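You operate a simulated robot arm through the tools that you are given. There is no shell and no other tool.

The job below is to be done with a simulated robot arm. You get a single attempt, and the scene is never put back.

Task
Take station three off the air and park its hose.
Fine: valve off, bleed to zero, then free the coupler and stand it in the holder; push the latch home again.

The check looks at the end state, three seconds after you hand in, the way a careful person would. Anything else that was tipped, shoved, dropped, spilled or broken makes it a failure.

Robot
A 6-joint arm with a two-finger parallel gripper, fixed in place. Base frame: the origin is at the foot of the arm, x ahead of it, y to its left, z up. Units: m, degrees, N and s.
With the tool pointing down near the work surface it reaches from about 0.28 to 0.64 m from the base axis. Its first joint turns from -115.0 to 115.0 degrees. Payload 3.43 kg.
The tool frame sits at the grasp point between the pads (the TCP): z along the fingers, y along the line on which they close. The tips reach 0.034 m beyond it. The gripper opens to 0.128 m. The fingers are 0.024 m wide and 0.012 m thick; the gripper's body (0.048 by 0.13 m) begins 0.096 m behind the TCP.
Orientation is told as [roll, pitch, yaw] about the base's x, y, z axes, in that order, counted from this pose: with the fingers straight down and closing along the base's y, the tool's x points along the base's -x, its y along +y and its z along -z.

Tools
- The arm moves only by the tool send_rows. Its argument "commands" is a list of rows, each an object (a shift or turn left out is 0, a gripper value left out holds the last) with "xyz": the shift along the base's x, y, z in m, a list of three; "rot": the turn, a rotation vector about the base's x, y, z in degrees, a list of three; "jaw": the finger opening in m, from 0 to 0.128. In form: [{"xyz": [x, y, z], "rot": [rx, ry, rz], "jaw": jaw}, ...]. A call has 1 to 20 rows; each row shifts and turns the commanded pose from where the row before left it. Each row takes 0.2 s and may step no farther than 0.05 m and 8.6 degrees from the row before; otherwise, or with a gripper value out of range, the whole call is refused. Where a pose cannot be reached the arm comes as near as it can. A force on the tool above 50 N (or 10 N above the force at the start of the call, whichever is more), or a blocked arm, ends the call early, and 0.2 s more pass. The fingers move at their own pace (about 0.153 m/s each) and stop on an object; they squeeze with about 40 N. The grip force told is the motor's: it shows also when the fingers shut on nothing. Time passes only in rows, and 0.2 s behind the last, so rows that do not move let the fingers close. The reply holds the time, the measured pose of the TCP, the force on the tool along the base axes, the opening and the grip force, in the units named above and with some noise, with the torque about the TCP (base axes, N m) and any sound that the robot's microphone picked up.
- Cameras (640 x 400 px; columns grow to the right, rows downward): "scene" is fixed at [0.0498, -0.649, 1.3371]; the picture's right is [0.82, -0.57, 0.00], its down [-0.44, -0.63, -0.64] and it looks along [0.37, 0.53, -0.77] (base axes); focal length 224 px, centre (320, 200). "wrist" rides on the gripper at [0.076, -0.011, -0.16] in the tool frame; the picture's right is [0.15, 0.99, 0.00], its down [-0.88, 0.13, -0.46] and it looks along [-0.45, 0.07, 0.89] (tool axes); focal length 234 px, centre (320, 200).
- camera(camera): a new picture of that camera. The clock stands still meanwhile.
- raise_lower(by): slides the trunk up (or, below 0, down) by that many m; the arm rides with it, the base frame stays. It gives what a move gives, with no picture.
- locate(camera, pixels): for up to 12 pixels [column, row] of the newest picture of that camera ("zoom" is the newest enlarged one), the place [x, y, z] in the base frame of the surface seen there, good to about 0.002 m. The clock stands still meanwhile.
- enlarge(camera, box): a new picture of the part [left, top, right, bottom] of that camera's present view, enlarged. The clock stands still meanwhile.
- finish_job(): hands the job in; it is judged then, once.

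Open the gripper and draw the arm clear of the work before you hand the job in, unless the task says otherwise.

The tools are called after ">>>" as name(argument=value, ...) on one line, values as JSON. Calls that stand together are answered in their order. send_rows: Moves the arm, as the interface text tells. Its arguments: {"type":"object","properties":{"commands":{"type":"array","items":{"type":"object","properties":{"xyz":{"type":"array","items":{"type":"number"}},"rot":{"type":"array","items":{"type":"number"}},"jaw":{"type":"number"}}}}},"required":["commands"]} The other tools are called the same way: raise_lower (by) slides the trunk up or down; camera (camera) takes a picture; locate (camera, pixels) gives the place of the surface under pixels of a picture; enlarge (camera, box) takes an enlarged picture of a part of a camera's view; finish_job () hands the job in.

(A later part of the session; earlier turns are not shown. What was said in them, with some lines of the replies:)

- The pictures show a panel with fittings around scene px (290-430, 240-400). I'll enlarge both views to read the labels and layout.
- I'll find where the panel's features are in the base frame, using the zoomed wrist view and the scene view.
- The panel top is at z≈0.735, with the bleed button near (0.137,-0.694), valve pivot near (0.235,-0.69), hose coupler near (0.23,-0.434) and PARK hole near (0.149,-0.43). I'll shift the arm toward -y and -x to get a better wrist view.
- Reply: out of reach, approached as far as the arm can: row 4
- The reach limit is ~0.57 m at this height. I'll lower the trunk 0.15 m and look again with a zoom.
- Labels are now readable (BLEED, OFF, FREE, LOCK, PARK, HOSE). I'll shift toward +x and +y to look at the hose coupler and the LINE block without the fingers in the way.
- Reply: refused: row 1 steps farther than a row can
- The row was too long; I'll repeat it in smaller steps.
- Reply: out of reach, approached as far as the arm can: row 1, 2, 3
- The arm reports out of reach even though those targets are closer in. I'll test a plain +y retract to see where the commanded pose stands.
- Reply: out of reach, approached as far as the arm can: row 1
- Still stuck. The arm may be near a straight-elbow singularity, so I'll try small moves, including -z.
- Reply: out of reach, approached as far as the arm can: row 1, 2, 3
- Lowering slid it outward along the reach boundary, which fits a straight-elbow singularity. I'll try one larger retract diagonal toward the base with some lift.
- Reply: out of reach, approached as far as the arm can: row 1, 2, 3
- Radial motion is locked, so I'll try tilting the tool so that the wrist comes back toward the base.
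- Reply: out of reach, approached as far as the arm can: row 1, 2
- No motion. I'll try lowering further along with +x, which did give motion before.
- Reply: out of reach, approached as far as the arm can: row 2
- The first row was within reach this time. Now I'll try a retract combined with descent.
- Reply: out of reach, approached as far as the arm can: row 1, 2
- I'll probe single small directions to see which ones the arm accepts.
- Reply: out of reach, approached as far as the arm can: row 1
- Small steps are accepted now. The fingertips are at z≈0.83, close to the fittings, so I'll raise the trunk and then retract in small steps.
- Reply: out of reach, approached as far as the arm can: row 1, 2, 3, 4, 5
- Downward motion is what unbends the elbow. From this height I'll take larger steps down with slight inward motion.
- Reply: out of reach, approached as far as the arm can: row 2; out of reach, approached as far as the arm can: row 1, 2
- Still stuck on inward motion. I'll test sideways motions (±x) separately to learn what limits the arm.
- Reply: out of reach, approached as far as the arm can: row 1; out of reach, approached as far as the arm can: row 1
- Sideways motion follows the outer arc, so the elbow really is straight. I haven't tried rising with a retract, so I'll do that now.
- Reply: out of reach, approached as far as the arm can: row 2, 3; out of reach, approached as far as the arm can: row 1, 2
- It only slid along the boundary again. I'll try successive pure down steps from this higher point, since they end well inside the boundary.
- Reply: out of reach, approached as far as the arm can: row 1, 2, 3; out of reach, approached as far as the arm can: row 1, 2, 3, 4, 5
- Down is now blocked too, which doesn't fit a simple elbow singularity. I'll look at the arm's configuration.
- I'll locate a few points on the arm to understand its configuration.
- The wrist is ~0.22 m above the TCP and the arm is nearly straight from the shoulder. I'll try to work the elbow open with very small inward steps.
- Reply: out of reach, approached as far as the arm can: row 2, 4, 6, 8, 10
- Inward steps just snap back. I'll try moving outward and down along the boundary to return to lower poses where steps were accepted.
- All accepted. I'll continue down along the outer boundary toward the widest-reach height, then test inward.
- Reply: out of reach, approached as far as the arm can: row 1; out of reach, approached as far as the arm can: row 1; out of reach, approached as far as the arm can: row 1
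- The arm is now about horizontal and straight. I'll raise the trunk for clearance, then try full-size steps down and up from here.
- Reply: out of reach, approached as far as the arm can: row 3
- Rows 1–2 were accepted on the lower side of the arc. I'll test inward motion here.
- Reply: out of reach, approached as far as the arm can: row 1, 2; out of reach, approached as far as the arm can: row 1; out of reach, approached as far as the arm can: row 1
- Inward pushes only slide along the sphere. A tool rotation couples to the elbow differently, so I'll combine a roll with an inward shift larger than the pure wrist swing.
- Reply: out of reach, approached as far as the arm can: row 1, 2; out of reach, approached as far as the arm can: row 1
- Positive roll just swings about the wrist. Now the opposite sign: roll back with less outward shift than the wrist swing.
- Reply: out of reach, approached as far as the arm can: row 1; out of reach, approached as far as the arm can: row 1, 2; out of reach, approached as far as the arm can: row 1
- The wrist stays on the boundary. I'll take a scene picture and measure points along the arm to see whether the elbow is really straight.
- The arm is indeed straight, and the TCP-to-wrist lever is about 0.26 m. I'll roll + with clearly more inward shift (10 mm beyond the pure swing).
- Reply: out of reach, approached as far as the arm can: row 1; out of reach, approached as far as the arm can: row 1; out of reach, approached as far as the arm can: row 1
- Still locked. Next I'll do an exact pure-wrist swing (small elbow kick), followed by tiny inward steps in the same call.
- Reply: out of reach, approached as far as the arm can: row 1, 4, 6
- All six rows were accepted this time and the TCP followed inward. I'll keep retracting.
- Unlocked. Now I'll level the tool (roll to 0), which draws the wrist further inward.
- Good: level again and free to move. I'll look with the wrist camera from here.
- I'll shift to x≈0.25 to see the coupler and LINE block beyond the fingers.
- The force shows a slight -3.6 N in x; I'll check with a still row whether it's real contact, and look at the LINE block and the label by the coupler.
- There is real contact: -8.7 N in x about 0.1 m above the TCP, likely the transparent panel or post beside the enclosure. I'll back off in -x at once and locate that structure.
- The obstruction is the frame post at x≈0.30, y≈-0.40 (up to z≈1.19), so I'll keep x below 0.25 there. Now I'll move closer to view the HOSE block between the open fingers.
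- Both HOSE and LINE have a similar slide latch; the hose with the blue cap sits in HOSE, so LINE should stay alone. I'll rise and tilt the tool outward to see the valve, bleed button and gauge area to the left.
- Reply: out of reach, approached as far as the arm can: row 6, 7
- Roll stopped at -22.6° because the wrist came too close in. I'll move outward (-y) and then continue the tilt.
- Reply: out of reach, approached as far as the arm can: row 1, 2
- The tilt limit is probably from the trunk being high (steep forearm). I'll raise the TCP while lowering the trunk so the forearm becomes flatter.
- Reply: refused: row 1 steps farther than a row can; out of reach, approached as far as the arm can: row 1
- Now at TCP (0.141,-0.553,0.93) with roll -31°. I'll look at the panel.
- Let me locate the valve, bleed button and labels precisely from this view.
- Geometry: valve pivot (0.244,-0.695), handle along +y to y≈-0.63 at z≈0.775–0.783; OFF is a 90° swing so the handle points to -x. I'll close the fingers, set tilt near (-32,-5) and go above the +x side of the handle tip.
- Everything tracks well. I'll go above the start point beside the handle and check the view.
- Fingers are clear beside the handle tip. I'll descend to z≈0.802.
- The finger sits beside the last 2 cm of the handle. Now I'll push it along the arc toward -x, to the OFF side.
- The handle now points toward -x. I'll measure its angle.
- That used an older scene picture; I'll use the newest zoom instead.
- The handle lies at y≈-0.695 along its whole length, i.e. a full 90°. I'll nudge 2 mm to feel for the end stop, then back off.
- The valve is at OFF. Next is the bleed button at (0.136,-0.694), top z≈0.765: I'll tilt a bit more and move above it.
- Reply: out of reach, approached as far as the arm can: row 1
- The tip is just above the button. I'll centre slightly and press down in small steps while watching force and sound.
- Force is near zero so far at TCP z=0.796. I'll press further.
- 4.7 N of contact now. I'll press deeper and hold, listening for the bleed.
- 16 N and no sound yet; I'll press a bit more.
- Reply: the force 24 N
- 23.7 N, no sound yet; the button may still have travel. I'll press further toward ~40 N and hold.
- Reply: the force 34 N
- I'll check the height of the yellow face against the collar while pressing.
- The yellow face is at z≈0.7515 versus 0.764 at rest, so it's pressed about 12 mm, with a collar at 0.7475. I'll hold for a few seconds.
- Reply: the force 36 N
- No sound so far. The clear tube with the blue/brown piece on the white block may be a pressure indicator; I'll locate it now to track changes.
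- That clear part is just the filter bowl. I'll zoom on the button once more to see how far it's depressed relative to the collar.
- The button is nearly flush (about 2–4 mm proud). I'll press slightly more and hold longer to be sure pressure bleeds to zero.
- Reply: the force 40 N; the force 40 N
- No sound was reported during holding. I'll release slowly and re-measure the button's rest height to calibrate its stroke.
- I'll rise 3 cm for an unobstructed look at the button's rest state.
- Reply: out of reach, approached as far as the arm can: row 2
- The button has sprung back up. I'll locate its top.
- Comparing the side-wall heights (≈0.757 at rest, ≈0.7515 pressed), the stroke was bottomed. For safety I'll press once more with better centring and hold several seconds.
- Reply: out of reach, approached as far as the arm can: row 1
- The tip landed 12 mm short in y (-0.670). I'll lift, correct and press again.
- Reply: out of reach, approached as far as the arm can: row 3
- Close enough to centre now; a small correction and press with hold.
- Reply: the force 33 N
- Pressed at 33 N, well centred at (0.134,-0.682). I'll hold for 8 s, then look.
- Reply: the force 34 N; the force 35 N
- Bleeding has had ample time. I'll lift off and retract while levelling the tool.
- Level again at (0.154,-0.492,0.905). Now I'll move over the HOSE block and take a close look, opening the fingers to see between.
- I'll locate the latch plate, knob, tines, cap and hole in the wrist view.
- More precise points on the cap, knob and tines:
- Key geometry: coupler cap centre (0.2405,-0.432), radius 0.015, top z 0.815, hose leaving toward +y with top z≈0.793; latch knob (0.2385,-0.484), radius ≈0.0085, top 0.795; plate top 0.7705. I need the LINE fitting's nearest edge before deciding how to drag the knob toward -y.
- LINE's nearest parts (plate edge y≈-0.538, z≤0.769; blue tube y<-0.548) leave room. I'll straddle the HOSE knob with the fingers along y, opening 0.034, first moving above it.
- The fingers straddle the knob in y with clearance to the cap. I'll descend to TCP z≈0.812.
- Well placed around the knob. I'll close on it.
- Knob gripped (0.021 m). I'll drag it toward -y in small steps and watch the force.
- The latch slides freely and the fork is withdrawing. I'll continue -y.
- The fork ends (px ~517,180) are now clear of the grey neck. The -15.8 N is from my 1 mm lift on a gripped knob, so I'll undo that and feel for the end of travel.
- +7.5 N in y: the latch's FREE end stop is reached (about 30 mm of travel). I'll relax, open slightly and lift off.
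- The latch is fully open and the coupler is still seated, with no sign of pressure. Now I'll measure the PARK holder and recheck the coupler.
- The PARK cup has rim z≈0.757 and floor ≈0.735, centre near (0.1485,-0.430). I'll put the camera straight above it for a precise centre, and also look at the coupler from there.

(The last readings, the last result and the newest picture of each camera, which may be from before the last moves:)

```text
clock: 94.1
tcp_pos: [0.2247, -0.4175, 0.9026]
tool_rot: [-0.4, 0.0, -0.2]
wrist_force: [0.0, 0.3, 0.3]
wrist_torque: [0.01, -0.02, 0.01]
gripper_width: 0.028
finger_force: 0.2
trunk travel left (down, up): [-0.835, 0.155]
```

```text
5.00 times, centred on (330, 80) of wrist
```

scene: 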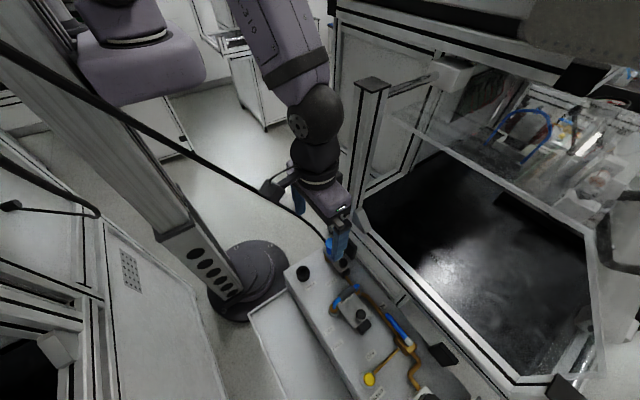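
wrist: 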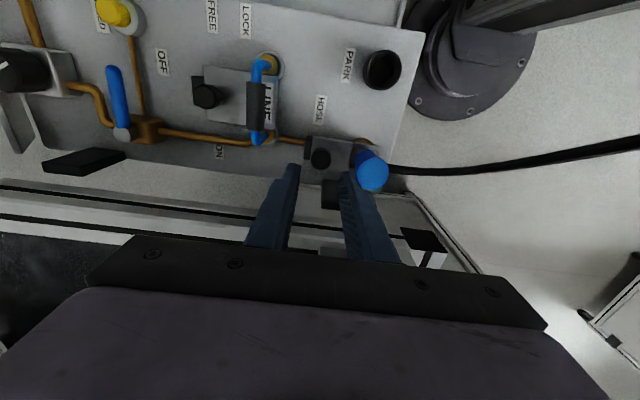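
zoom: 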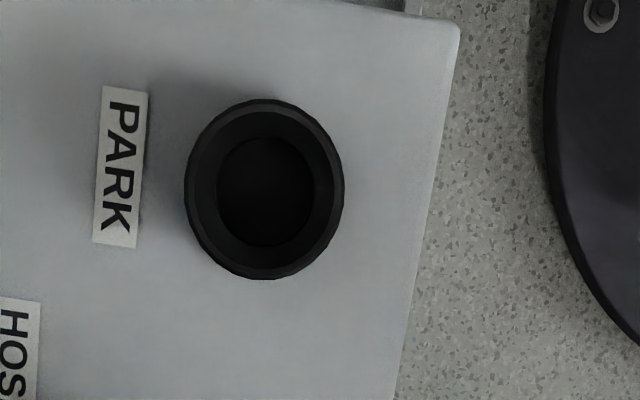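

>>> locate(camera="zoom", pixels=[[188, 187], [340, 187], [264, 104], [264, 272], [205, 187], [328, 187], [264, 125], [264, 258], [220, 190], [310, 190], [265, 145], [265, 240]])

```text
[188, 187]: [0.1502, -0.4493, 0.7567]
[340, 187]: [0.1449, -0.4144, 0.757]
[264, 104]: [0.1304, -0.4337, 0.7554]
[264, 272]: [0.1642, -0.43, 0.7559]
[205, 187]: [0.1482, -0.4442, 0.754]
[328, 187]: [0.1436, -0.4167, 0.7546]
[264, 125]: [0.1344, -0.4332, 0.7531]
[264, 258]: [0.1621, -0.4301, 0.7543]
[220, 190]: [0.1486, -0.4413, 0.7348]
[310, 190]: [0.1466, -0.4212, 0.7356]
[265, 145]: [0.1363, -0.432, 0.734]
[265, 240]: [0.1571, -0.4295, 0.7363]
```

PARK centre is (0.1473,-0.4317) with a chamfered mouth; the coupler centre is (0.240,-0.4313). I'll move above the coupler with the fingers at 0.06 and descend so the tips stay above the hose (tips ≥0.80).

>>> send_rows(commands=[{"xyz": [0.0153, -0.0138, 0], "jaw": 0.06, "rot": [0.3, 0, 0]}, {"xyz": [0, 0, -0.03]}, {"xyz": [0, 0, -0.02]}, {}])

>>> enlarge(camera="wrist", box=[240, 120, 400, 230])

>>> enlarge(camera="scene", box=[290, 200, 390, 280])

```text
clock: 95.1
tcp_pos: [0.2425, -0.4331, 0.8523]
tool_rot: [0.0, -0.1, -0.1]
wrist_force: [-0.2, -0.7, 0.4]
wrist_torque: [0.03, 0.01, -0.02]
gripper_width: 0.0601
finger_force: 0.0
trunk travel left (down, up): [-0.835, 0.155]
```

```text
3.64 times, centred on (320, 175) of wrist
```

zoom: 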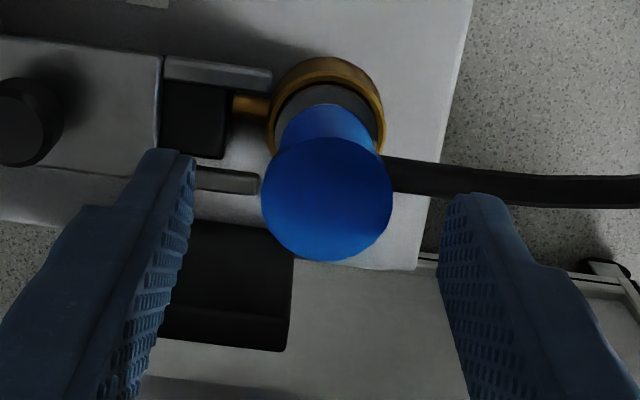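

```text
5.00 times, centred on (340, 240) of scene
```

zoom: 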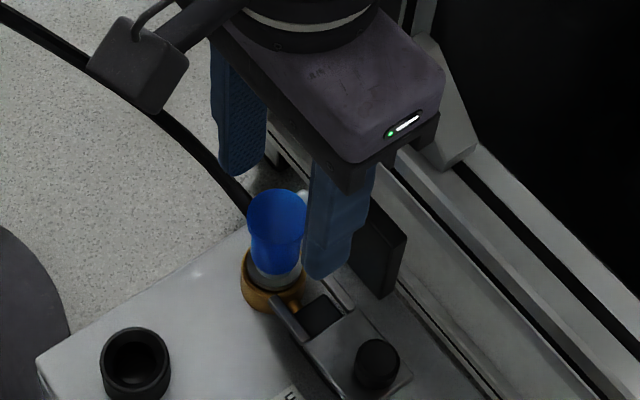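

Centred around the cap, hose passes below the +y finger. I'll descend to TCP z≈0.834 and check contact force.

>>> send_rows(commands=[{"xyz": [-0.0015, 0.001, -0.01]}, {"xyz": [0, 0, -0.008]}, {}])

>>> enlarge(camera="wrist", box=[240, 120, 400, 230])

```text
clock: 95.9
tcp_pos: [0.2405, -0.4308, 0.8347]
tool_rot: [-0.1, 0.0, -0.1]
wrist_force: [-0.2, -0.6, -0.3]
wrist_torque: [0.02, -0.02, -0.02]
gripper_width: 0.0597
finger_force: 0.1
trunk travel left (down, up): [-0.835, 0.155]
```

```text
3.64 times, centred on (320, 175) of wrist
```

zoom: 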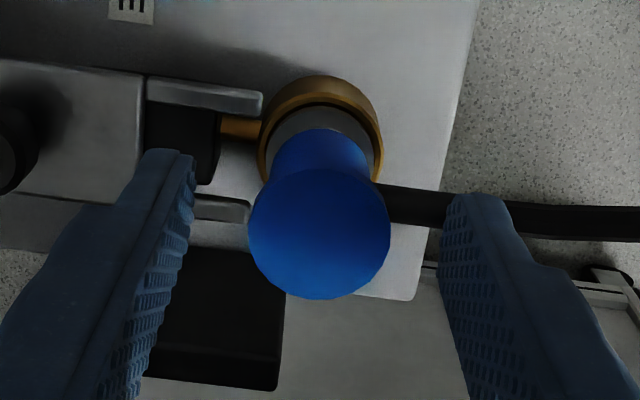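

No contact force. I'll close on the cap.

>>> send_rows(commands=[{"jaw": 0.0}, {}, {}])

>>> enlarge(camera="wrist", box=[240, 120, 400, 230])

```text
clock: 96.7
tcp_pos: [0.2397, -0.431, 0.8346]
tool_rot: [-0.1, 0.0, -0.1]
wrist_force: [-0.1, -0.8, 0.7]
wrist_torque: [-0.01, 0.0, 0.01]
gripper_width: 0.0313
finger_force: 39.5
trunk travel left (down, up): [-0.835, 0.155]
```

```text
3.64 times, centred on (320, 175) of wrist
```

zoom: 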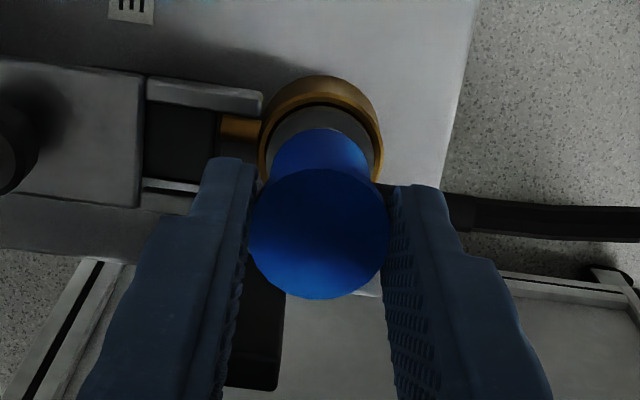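

Gripped at 0.0313 m. I'll lift slowly by 1 cm steps and check.

>>> send_rows(commands=[{"xyz": [0, 0, 0.005]}, {"xyz": [0, 0, 0.005]}, {"xyz": [0, 0, 0.01]}, {}])

>>> enlarge(camera="wrist", box=[240, 120, 400, 230])

```text
clock: 97.7
tcp_pos: [0.2396, -0.4306, 0.8538]
tool_rot: [0.0, 0.1, -0.1]
wrist_force: [0.7, 0.0, -0.5]
wrist_torque: [-0.01, -0.02, 0.01]
gripper_width: 0.0315
finger_force: 39.8
trunk travel left (down, up): [-0.835, 0.155]
```

```text
3.64 times, centred on (320, 175) of wrist
```

zoom: 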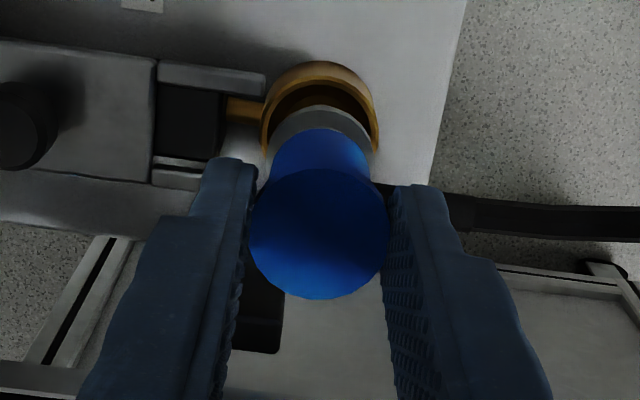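

The coupler is coming out freely with the hose following. I'll lift another 5 cm and view it.

>>> send_rows(commands=[{"xyz": [0, 0, 0.015]}, {"xyz": [0, 0, 0.02]}, {"xyz": [0, 0, 0.02]}, {}])

>>> camera(camera="scene")

>>> enlarge(camera="scene", box=[280, 190, 380, 280])

>>> enlarge(camera="wrist", box=[240, 100, 420, 230])

```text
clock: 98.7
tcp_pos: [0.2409, -0.4309, 0.9083]
tool_rot: [0.0, 0.0, -0.1]
wrist_force: [0.6, -0.3, -1.0]
wrist_torque: [0.01, -0.01, 0.03]
gripper_width: 0.0312
finger_force: 40.0
trunk travel left (down, up): [-0.835, 0.155]
```

```text
taken
```

scene: 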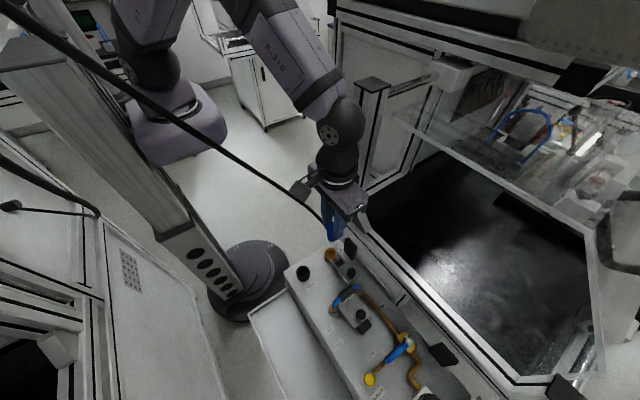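

```text
4.44 times, centred on (330, 235) of scene
```

zoom: 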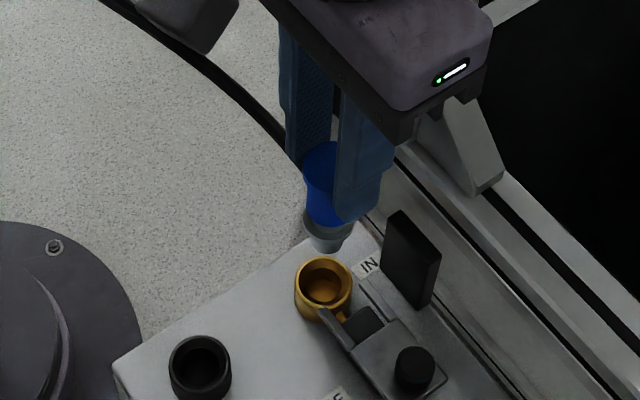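

```text
3.08 times, centred on (330, 165) of wrist
```

zoom: 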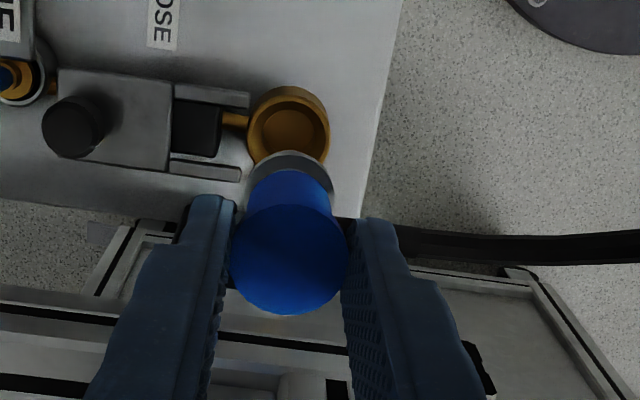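

The plug is free: blue cap, grey collar and a nose (zoom ~ (325,248)). I'll measure the nose height and the brass socket.

>>> enlarge(camera="scene", box=[310, 220, 370, 265])

>>> locate(camera="zoom", pixels=[[170, 190], [165, 225], [170, 238], [150, 235], [190, 235], [150, 210], [205, 215], [130, 330], [170, 325], [200, 330], [170, 270]])

```text
8.89 times, centred on (340, 242) of scene
```

zoom: 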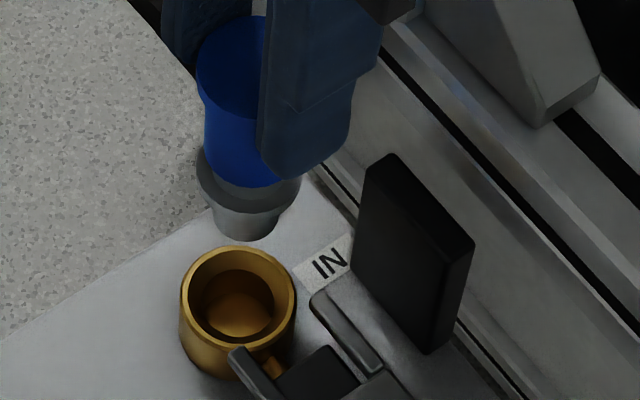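

```text
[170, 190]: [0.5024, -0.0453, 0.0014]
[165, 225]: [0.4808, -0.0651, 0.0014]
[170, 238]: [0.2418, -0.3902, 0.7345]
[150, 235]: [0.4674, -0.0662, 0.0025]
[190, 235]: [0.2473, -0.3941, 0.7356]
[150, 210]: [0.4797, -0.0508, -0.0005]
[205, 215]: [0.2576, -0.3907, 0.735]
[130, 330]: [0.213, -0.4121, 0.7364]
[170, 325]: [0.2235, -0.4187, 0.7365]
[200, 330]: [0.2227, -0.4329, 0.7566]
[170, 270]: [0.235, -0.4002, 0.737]
```

>>> locate(camera="zoom", pixels=[[245, 236], [225, 228], [272, 228], [240, 215], [205, 175], [240, 150], [297, 190], [240, 300], [190, 285], [290, 290], [235, 250], [240, 335]])

```text
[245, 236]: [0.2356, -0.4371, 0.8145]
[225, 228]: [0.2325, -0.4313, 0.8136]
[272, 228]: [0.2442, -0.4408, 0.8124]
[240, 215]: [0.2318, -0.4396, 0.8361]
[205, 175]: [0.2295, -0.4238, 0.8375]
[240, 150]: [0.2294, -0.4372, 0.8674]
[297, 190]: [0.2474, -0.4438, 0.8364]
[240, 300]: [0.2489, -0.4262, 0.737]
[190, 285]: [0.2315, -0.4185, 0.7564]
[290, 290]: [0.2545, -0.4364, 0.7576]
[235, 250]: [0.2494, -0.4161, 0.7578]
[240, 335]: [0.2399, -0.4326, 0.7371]
```

Nose bottom is at 0.812 now, so seated height matches the brass socket (floor ≈0.737). PARK has the same dimensions, so I'll shift by (-0.0927,-0.0005) and lower to just above its rim.

>>> send_rows(commands=[{"xyz": [-0.03, 0, 0]}, {"xyz": [-0.03, 0, 0]}, {"xyz": [-0.0327, -0.0005, 0]}, {"xyz": [0, 0, -0.02]}, {"xyz": [0, 0, -0.015]}, {}])

>>> enlarge(camera="wrist", box=[240, 100, 400, 230])

>>> enlarge(camera="scene", box=[270, 225, 350, 290])

```text
clock: 100.1
tcp_pos: [0.1482, -0.4306, 0.8745]
tool_rot: [-0.1, 0.0, -0.1]
wrist_force: [0.6, 1.2, -0.7]
wrist_torque: [-0.02, 0.0, -0.02]
gripper_width: 0.0312
finger_force: 39.8
trunk travel left (down, up): [-0.835, 0.155]
```

```text
3.08 times, centred on (320, 165) of wrist
```

zoom: 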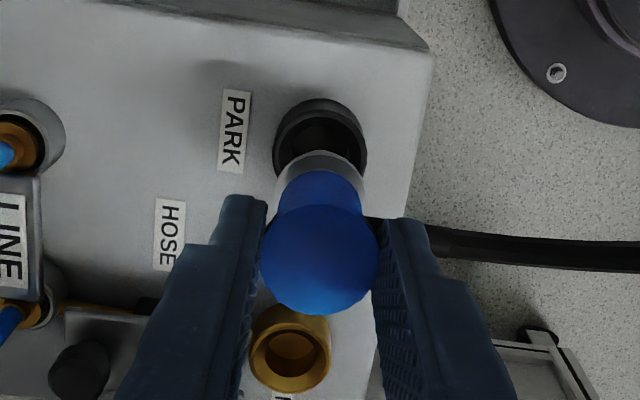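

```text
6.15 times, centred on (310, 258) of scene
```

zoom: 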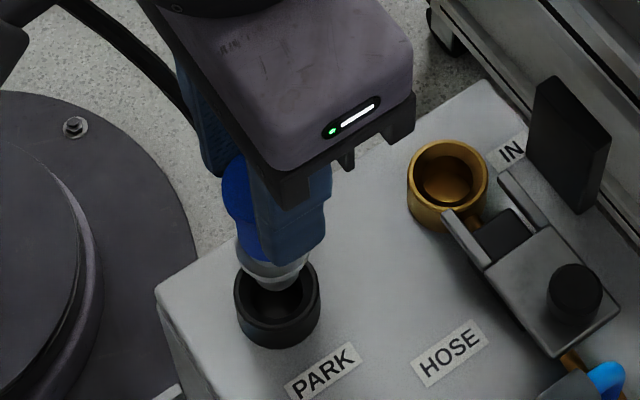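

The nose lines up with the PARK cup in both views. I'll lower in steps, watching the force.

>>> send_rows(commands=[{"xyz": [0, 0, -0.01]}, {"xyz": [0, 0, -0.008]}, {}])

>>> enlarge(camera="scene", box=[280, 240, 330, 290])

>>> enlarge(camera="wrist", box=[270, 110, 370, 200])

```text
clock: 100.9
tcp_pos: [0.1482, -0.43, 0.8555]
tool_rot: [-0.1, 0.0, 0.0]
wrist_force: [0.2, 0.3, -1.4]
wrist_torque: [0.01, 0.01, -0.04]
gripper_width: 0.0312
finger_force: 40.1
trunk travel left (down, up): [-0.835, 0.155]
```

```text
8.00 times, centred on (305, 265) of scene
```

zoom: 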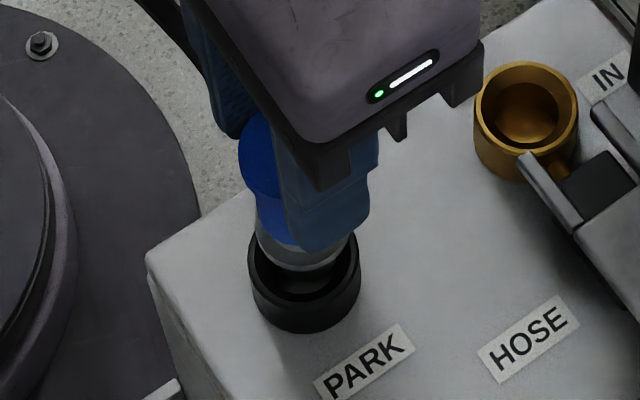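

```text
4.44 times, centred on (320, 155) of wrist
```

zoom: 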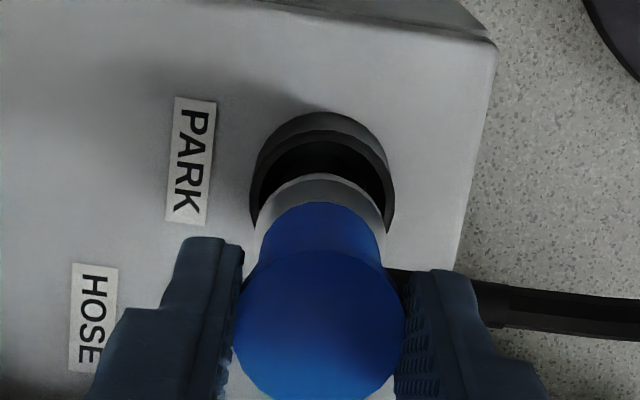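

Still no contact and centred. Lowering to the seat.

>>> send_rows(commands=[{"xyz": [0, 0, -0.006]}, {"xyz": [0, 0, -0.006]}, {"xyz": [0, 0, -0.005]}, {"xyz": [0, 0, -0.003]}, {}])

>>> enlarge(camera="wrist", box=[270, 110, 370, 200])

```text
clock: 102.1
tcp_pos: [0.1484, -0.4306, 0.8355]
tool_rot: [-0.1, 0.1, 0.0]
wrist_force: [-0.3, -0.1, -0.7]
wrist_torque: [0.0, 0.03, 0.03]
gripper_width: 0.0315
finger_force: 40.3
trunk travel left (down, up): [-0.835, 0.155]
```

```text
4.44 times, centred on (320, 155) of wrist
```

zoom: 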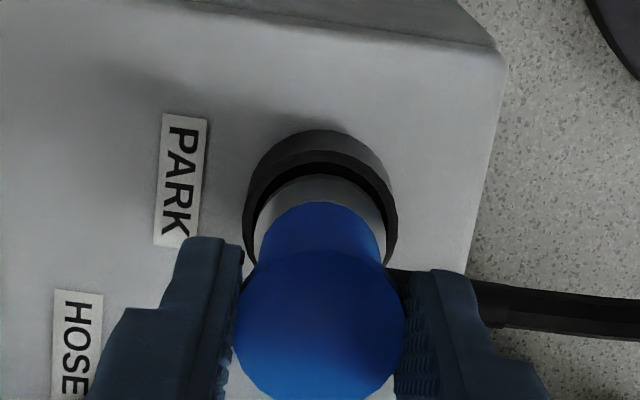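

Nearly seated with no contact force. I'll creep down until I feel the floor.

>>> send_rows(commands=[{"xyz": [0, 0, -0.0015]}, {"xyz": [0, 0, -0.0015]}, {}])

```text
clock: 102.9
tcp_pos: [0.1463, -0.4308, 0.8348]
tool_rot: [-0.3, 0.0, -0.1]
wrist_force: [1.5, 2.7, 18.1]
wrist_torque: [0.3, -0.17, -0.03]
gripper_width: 0.0313
finger_force: 40.1
trunk travel left (down, up): [-0.835, 0.155]
```

18 N upward: it's on the floor of the holder. I'll relieve the pressure and open the fingers.

>>> send_rows(commands=[{"xyz": [0, 0, 0.0022]}, {}, {"jaw": 0.04}, {"jaw": 0.06}, {}])

>>> enlarge(camera="wrist", box=[260, 110, 380, 210])

```text
clock: 104.1
tcp_pos: [0.147, -0.4307, 0.8354]
tool_rot: [-0.1, 0.0, -0.1]
wrist_force: [-0.2, -0.6, 0.0]
wrist_torque: [0.0, 0.0, 0.0]
gripper_width: 0.06
finger_force: 0.0
trunk travel left (down, up): [-0.835, 0.155]
```

```text
4.00 times, centred on (320, 160) of wrist
```

zoom: 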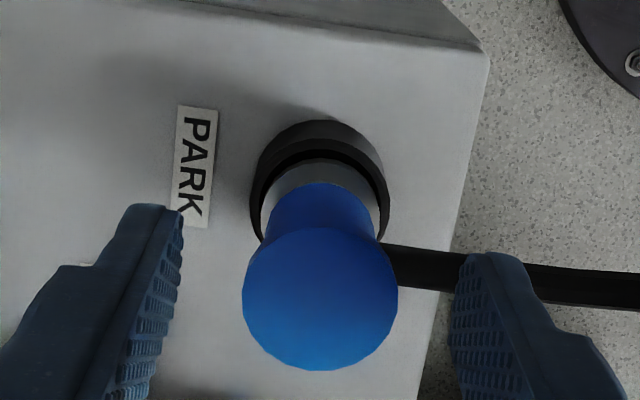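

The coupler stands in the holder on its own. I'll lift straight up and check from above.

>>> send_rows(commands=[{"xyz": [0, 0, 0.03]}, {"xyz": [0, 0, 0.04]}, {}])

>>> enlarge(camera="scene", box=[270, 220, 370, 300])

>>> enlarge(camera="wrist", box=[240, 90, 400, 210])

```text
clock: 104.9
tcp_pos: [0.1462, -0.4318, 0.9063]
tool_rot: [0.0, 0.0, -0.1]
wrist_force: [1.0, -0.3, -0.7]
wrist_torque: [0.03, 0.02, -0.02]
gripper_width: 0.0601
finger_force: 0.1
trunk travel left (down, up): [-0.835, 0.155]
```

```text
5.00 times, centred on (320, 260) of scene
```

zoom: 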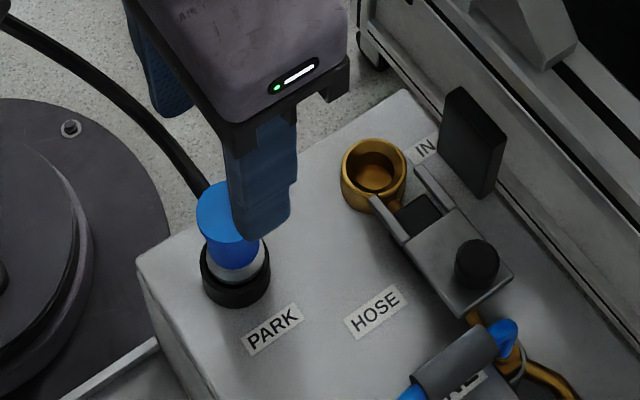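

```text
3.33 times, centred on (320, 150) of wrist
```

zoom: 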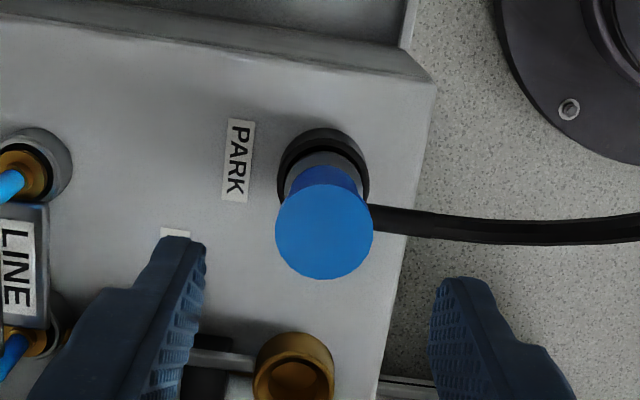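

Parked upright. Now the latch: its knob sits near (0.2395,-0.5145). I'll move above it with opening 0.030 and check alignment.

>>> send_rows(commands=[{"xyz": [0.03, -0.027, 0], "jaw": 0.03}, {"xyz": [0.03, -0.027, 0]}, {"xyz": [0.0332, -0.0287, 0]}, {"xyz": [0, 0, -0.03]}, {}])

>>> enlarge(camera="wrist", box=[240, 110, 400, 220])

>>> locate(camera="zoom", pixels=[[320, 150], [300, 140], [350, 140], [320, 130], [320, 165], [200, 150], [170, 150], [150, 150]])

```text
clock: 106.1
tcp_pos: [0.2413, -0.5156, 0.8751]
tool_rot: [-0.1, 0.0, -0.1]
wrist_force: [0.7, -0.6, -0.4]
wrist_torque: [0.02, -0.02, -0.03]
gripper_width: 0.0295
finger_force: 0.1
trunk travel left (down, up): [-0.835, 0.155]
```

```text
3.64 times, centred on (320, 165) of wrist
```

zoom: 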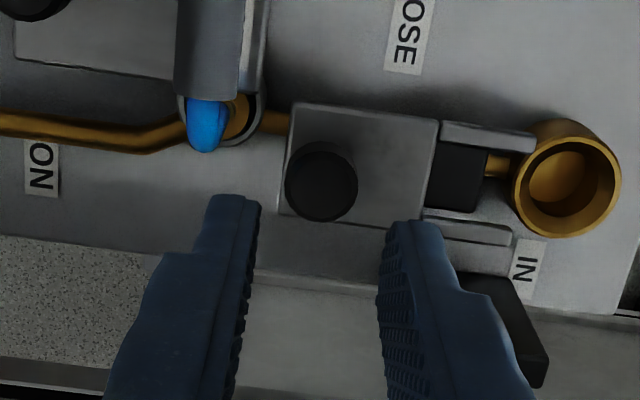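

```text
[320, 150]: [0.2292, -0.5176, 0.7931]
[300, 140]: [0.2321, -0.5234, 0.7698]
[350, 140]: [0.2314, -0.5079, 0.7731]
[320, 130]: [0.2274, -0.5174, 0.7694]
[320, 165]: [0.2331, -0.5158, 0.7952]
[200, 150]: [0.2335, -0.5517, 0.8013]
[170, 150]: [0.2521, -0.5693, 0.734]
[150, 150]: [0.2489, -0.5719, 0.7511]
```

The LINE tube edge is near y≈-0.546, x≤0.235. I'll bias the TCP to (0.246,-0.513) so the -y finger clears it, then descend around the knob.

>>> send_rows(commands=[{"xyz": [0.005, 0.0026, -0.02]}, {"xyz": [0, 0, -0.02]}, {"xyz": [0, 0, -0.012]}, {"xyz": [0, 0, -0.01]}, {}])

>>> enlarge(camera="wrist", box=[240, 110, 400, 220])

```text
clock: 107.3
tcp_pos: [0.2432, -0.5105, 0.8129]
tool_rot: [-0.1, 0.0, -0.1]
wrist_force: [0.2, 0.3, 0.2]
wrist_torque: [0.03, -0.01, 0.02]
gripper_width: 0.03
finger_force: 0.0
trunk travel left (down, up): [-0.835, 0.155]
```

```text
3.64 times, centred on (320, 165) of wrist
```

zoom: 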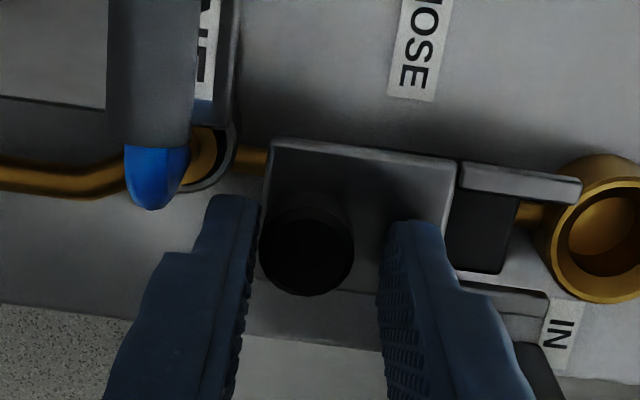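

The -y finger is right beside the knob. I'll push it home toward +y.

>>> send_rows(commands=[{"xyz": [0, 0.005, 0]}, {"xyz": [0, 0.005, 0]}, {"xyz": [0, 0.005, 0]}, {"xyz": [0, 0.005, 0]}, {"xyz": [0, 0.004, 0]}, {"xyz": [0, 0.003, 0]}, {}])

>>> enlarge(camera="wrist", box=[240, 110, 400, 220])

```text
clock: 108.9
tcp_pos: [0.2455, -0.4852, 0.8139]
tool_rot: [-0.1, 0.0, -0.1]
wrist_force: [-0.9, -0.5, -1.2]
wrist_torque: [-0.05, -0.01, 0.0]
gripper_width: 0.0302
finger_force: 0.0
trunk travel left (down, up): [-0.835, 0.155]
```

```text
3.64 times, centred on (320, 165) of wrist
```

zoom: 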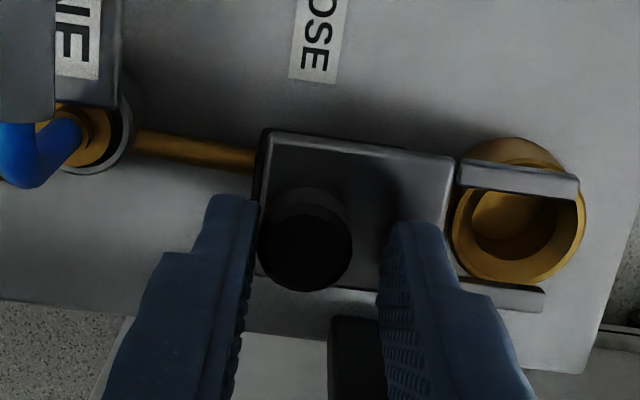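

Moving smoothly. A few more millimetres until the home stop is felt.

>>> send_rows(commands=[{"xyz": [0, 0.003, 0]}, {"xyz": [0, 0.002, 0]}, {}])

```text
clock: 109.7
tcp_pos: [0.2455, -0.4782, 0.8138]
tool_rot: [-0.1, 0.0, -0.1]
wrist_force: [-0.1, -0.2, 0.1]
wrist_torque: [-0.04, -0.01, -0.04]
gripper_width: 0.0302
finger_force: 0.1
trunk travel left (down, up): [-0.835, 0.155]
```

No stop yet; I'll continue in small steps.

>>> send_rows(commands=[{"xyz": [0, 0.002, 0]}, {"xyz": [0, 0.001, 0]}, {}])

>>> enlarge(camera="wrist", box=[240, 110, 400, 220])

```text
clock: 110.5
tcp_pos: [0.2447, -0.4772, 0.8139]
tool_rot: [-0.2, 0.0, -0.1]
wrist_force: [-1.8, -4.4, 1.4]
wrist_torque: [-0.15, 0.05, -0.02]
gripper_width: 0.033
finger_force: 2.5
trunk travel left (down, up): [-0.835, 0.155]
```

```text
3.64 times, centred on (320, 165) of wrist
```

zoom: 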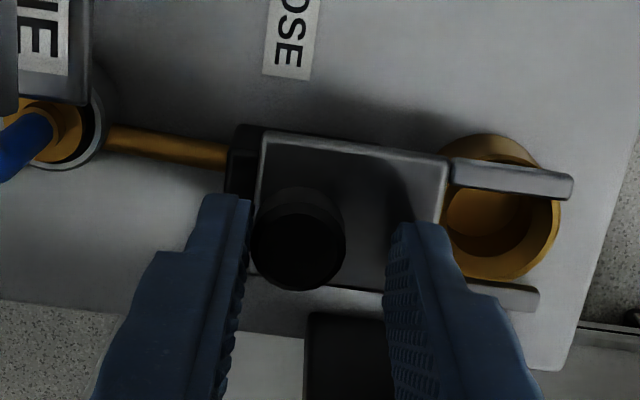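

-4.4 N and the finger yields: the home stop is reached. One firm extra nudge, then back off and lift.

>>> send_rows(commands=[{"xyz": [0, 0.003, 0]}, {}])

>>> send_rows(commands=[{"xyz": [0, -0.0065, 0]}, {}, {"xyz": [0, 0, 0.02]}, {"xyz": [0, 0, 0.04]}, {"xyz": [-0.03, 0, 0.03]}, {}])

>>> enlarge(camera="wrist", box=[240, 110, 440, 240])

```text
clock: 111.1
tcp_pos: [0.2458, -0.4744, 0.8132]
tool_rot: [-0.3, -0.1, -0.2]
wrist_force: [-4.9, -11.3, 1.3]
wrist_torque: [-0.33, 0.14, -0.03]
gripper_width: 0.0366
finger_force: 5.8
trunk travel left (down, up): [-0.835, 0.155]
```

```text
clock: 112.5
tcp_pos: [0.2158, -0.4785, 0.9031]
tool_rot: [0.0, 0.1, -0.2]
wrist_force: [-0.6, 0.2, 0.7]
wrist_torque: [-0.01, 0.01, 0.0]
gripper_width: 0.03
finger_force: 0.0
trunk travel left (down, up): [-0.835, 0.155]
```

```text
3.08 times, centred on (340, 175) of wrist
```

zoom: 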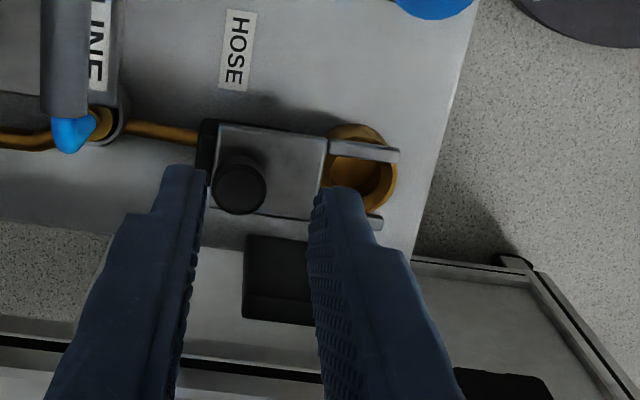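

I'll verify the latch position against the original (knob ≈(0.2385,-0.484), plate -y edge ≈-0.493).

>>> locate(camera="zoom", pixels=[[240, 190], [222, 130], [325, 145], [398, 155], [235, 145], [300, 170]])

>>> enlarge(camera="scene", box=[270, 220, 370, 300])

```text
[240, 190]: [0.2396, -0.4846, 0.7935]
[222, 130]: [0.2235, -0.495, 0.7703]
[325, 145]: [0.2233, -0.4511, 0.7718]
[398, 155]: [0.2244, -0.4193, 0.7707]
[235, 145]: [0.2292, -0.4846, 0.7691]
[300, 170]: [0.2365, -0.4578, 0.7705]
```

```text
5.00 times, centred on (320, 260) of scene
```

zoom: 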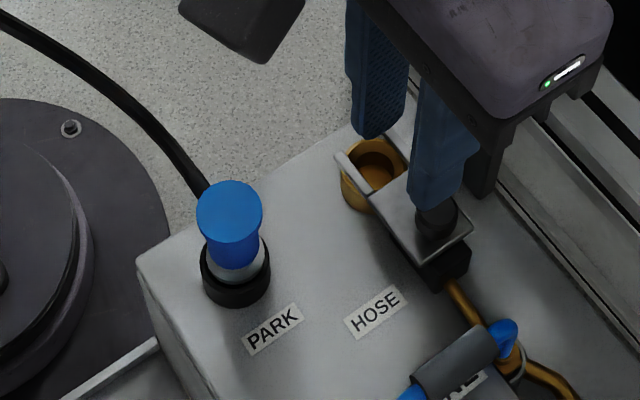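

The latch is back at its original home position (fork end y=-0.4193). I'll raise the trunk, open the gripper, and inspect the whole panel.

>>> raise_lower(by=0.15)

>>> send_rows(commands=[{"jaw": 0.128, "xyz": [-0.02, 0, 0.02]}, {"xyz": [-0.03, 0, 0.02]}, {"xyz": [-0.03, 0.02, 0.02]}, {}, {}])

>>> camera(camera="wrist")

>>> enlarge(camera="scene", box=[260, 210, 480, 400])

```text
clock: 114.2
tcp_pos: [0.2169, -0.4791, 1.0556]
tool_rot: [-0.1, 0.0, -0.1]
wrist_force: [-0.3, 0.2, -1.0]
wrist_torque: [-0.03, -0.01, 0.01]
gripper_width: 0.0302
finger_force: 0.1
trunk travel left (down, up): [-0.985, 0.005]
```

```text
clock: 115.4
tcp_pos: [0.1359, -0.4583, 1.1133]
tool_rot: [0.0, 0.0, -0.2]
wrist_force: [-1.5, -0.9, -0.2]
wrist_torque: [-0.03, 0.0, 0.04]
gripper_width: 0.1278
finger_force: 0.1
trunk travel left (down, up): [-0.985, 0.005]
```

```text
taken
```

wrist: 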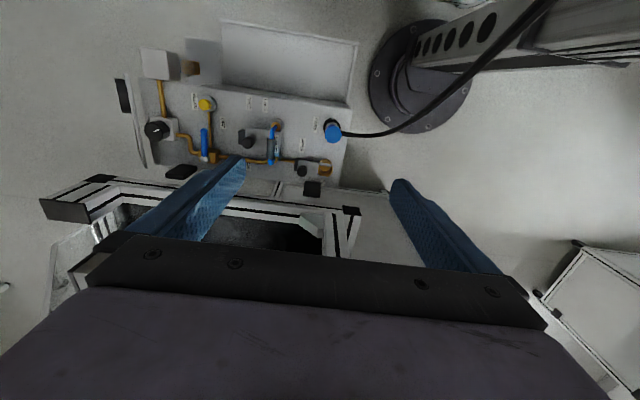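

```text
2.11 times, centred on (370, 305) of scene
```

zoom: 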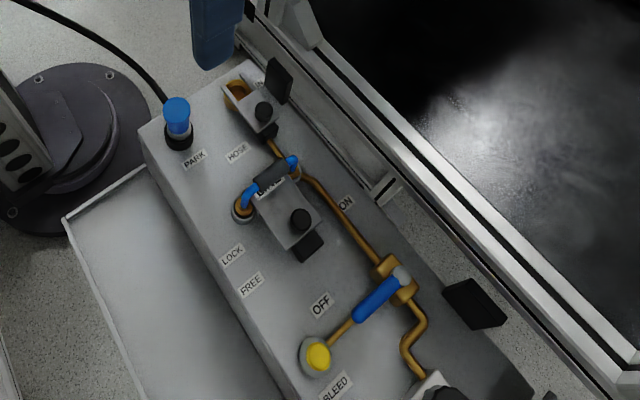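

Everything looks right: valve at OFF, coupler upright in PARK, latch home, LINE untouched. I'll take one last zoom at the gauge area and valve before handing in.

>>> enlarge(camera="wrist", box=[90, 40, 250, 180])

>>> enlarge(camera="wrist", box=[230, 80, 390, 200])

```text
2.86 times, centred on (170, 110) of wrist
```

zoom: 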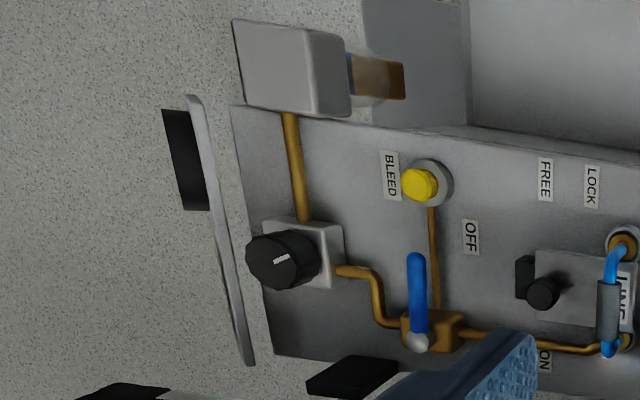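

```text
3.33 times, centred on (310, 140) of wrist
```

zoom: 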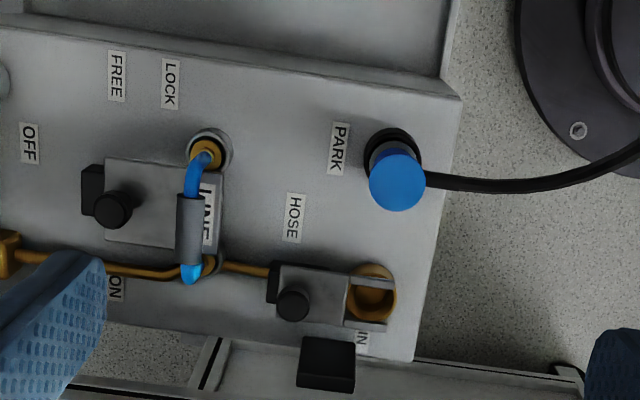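

The valve handle is at OFF, the bleed has been held down, the hose coupler stands in PARK, and the latch is home. The gripper is open and clear. I couldn't see the gauge, which faces away from both cameras. I'm relying on two long full presses of the bleed and on the coupler coming out without any force. Handing in now.

>>> finish_job()

```text
The job is handed in.
```

I've handed the job in: station three is shut off and its hose is parked. I couldn't confirm that pressure reached zero, because the gauge faces away from both cameras.

- **Valve:** the handle is at OFF, a full 90° from where it started.
- **Bleed:** I held the button fully down twice, for about 15 s and then about 8 s. The microphone picked up no sound during either hold. The coupler later came out with no resistance and didn't pop, which suggests the line was empty.
- **Coupler:** it is standing upright on its own in the PARK holder, with the hose still attached.
- **Latch:** I pushed it back until it hit its stop, and it measures the same as its starting position.

**Contact with the frame:** early on, the gripper body lightly touched the frame post beside the panel (about 9 N). I backed off straight away and saw no sign that anything moved.

The neighbouring LINE fitting was not touched, and the gripper was left open and clear of the panel.
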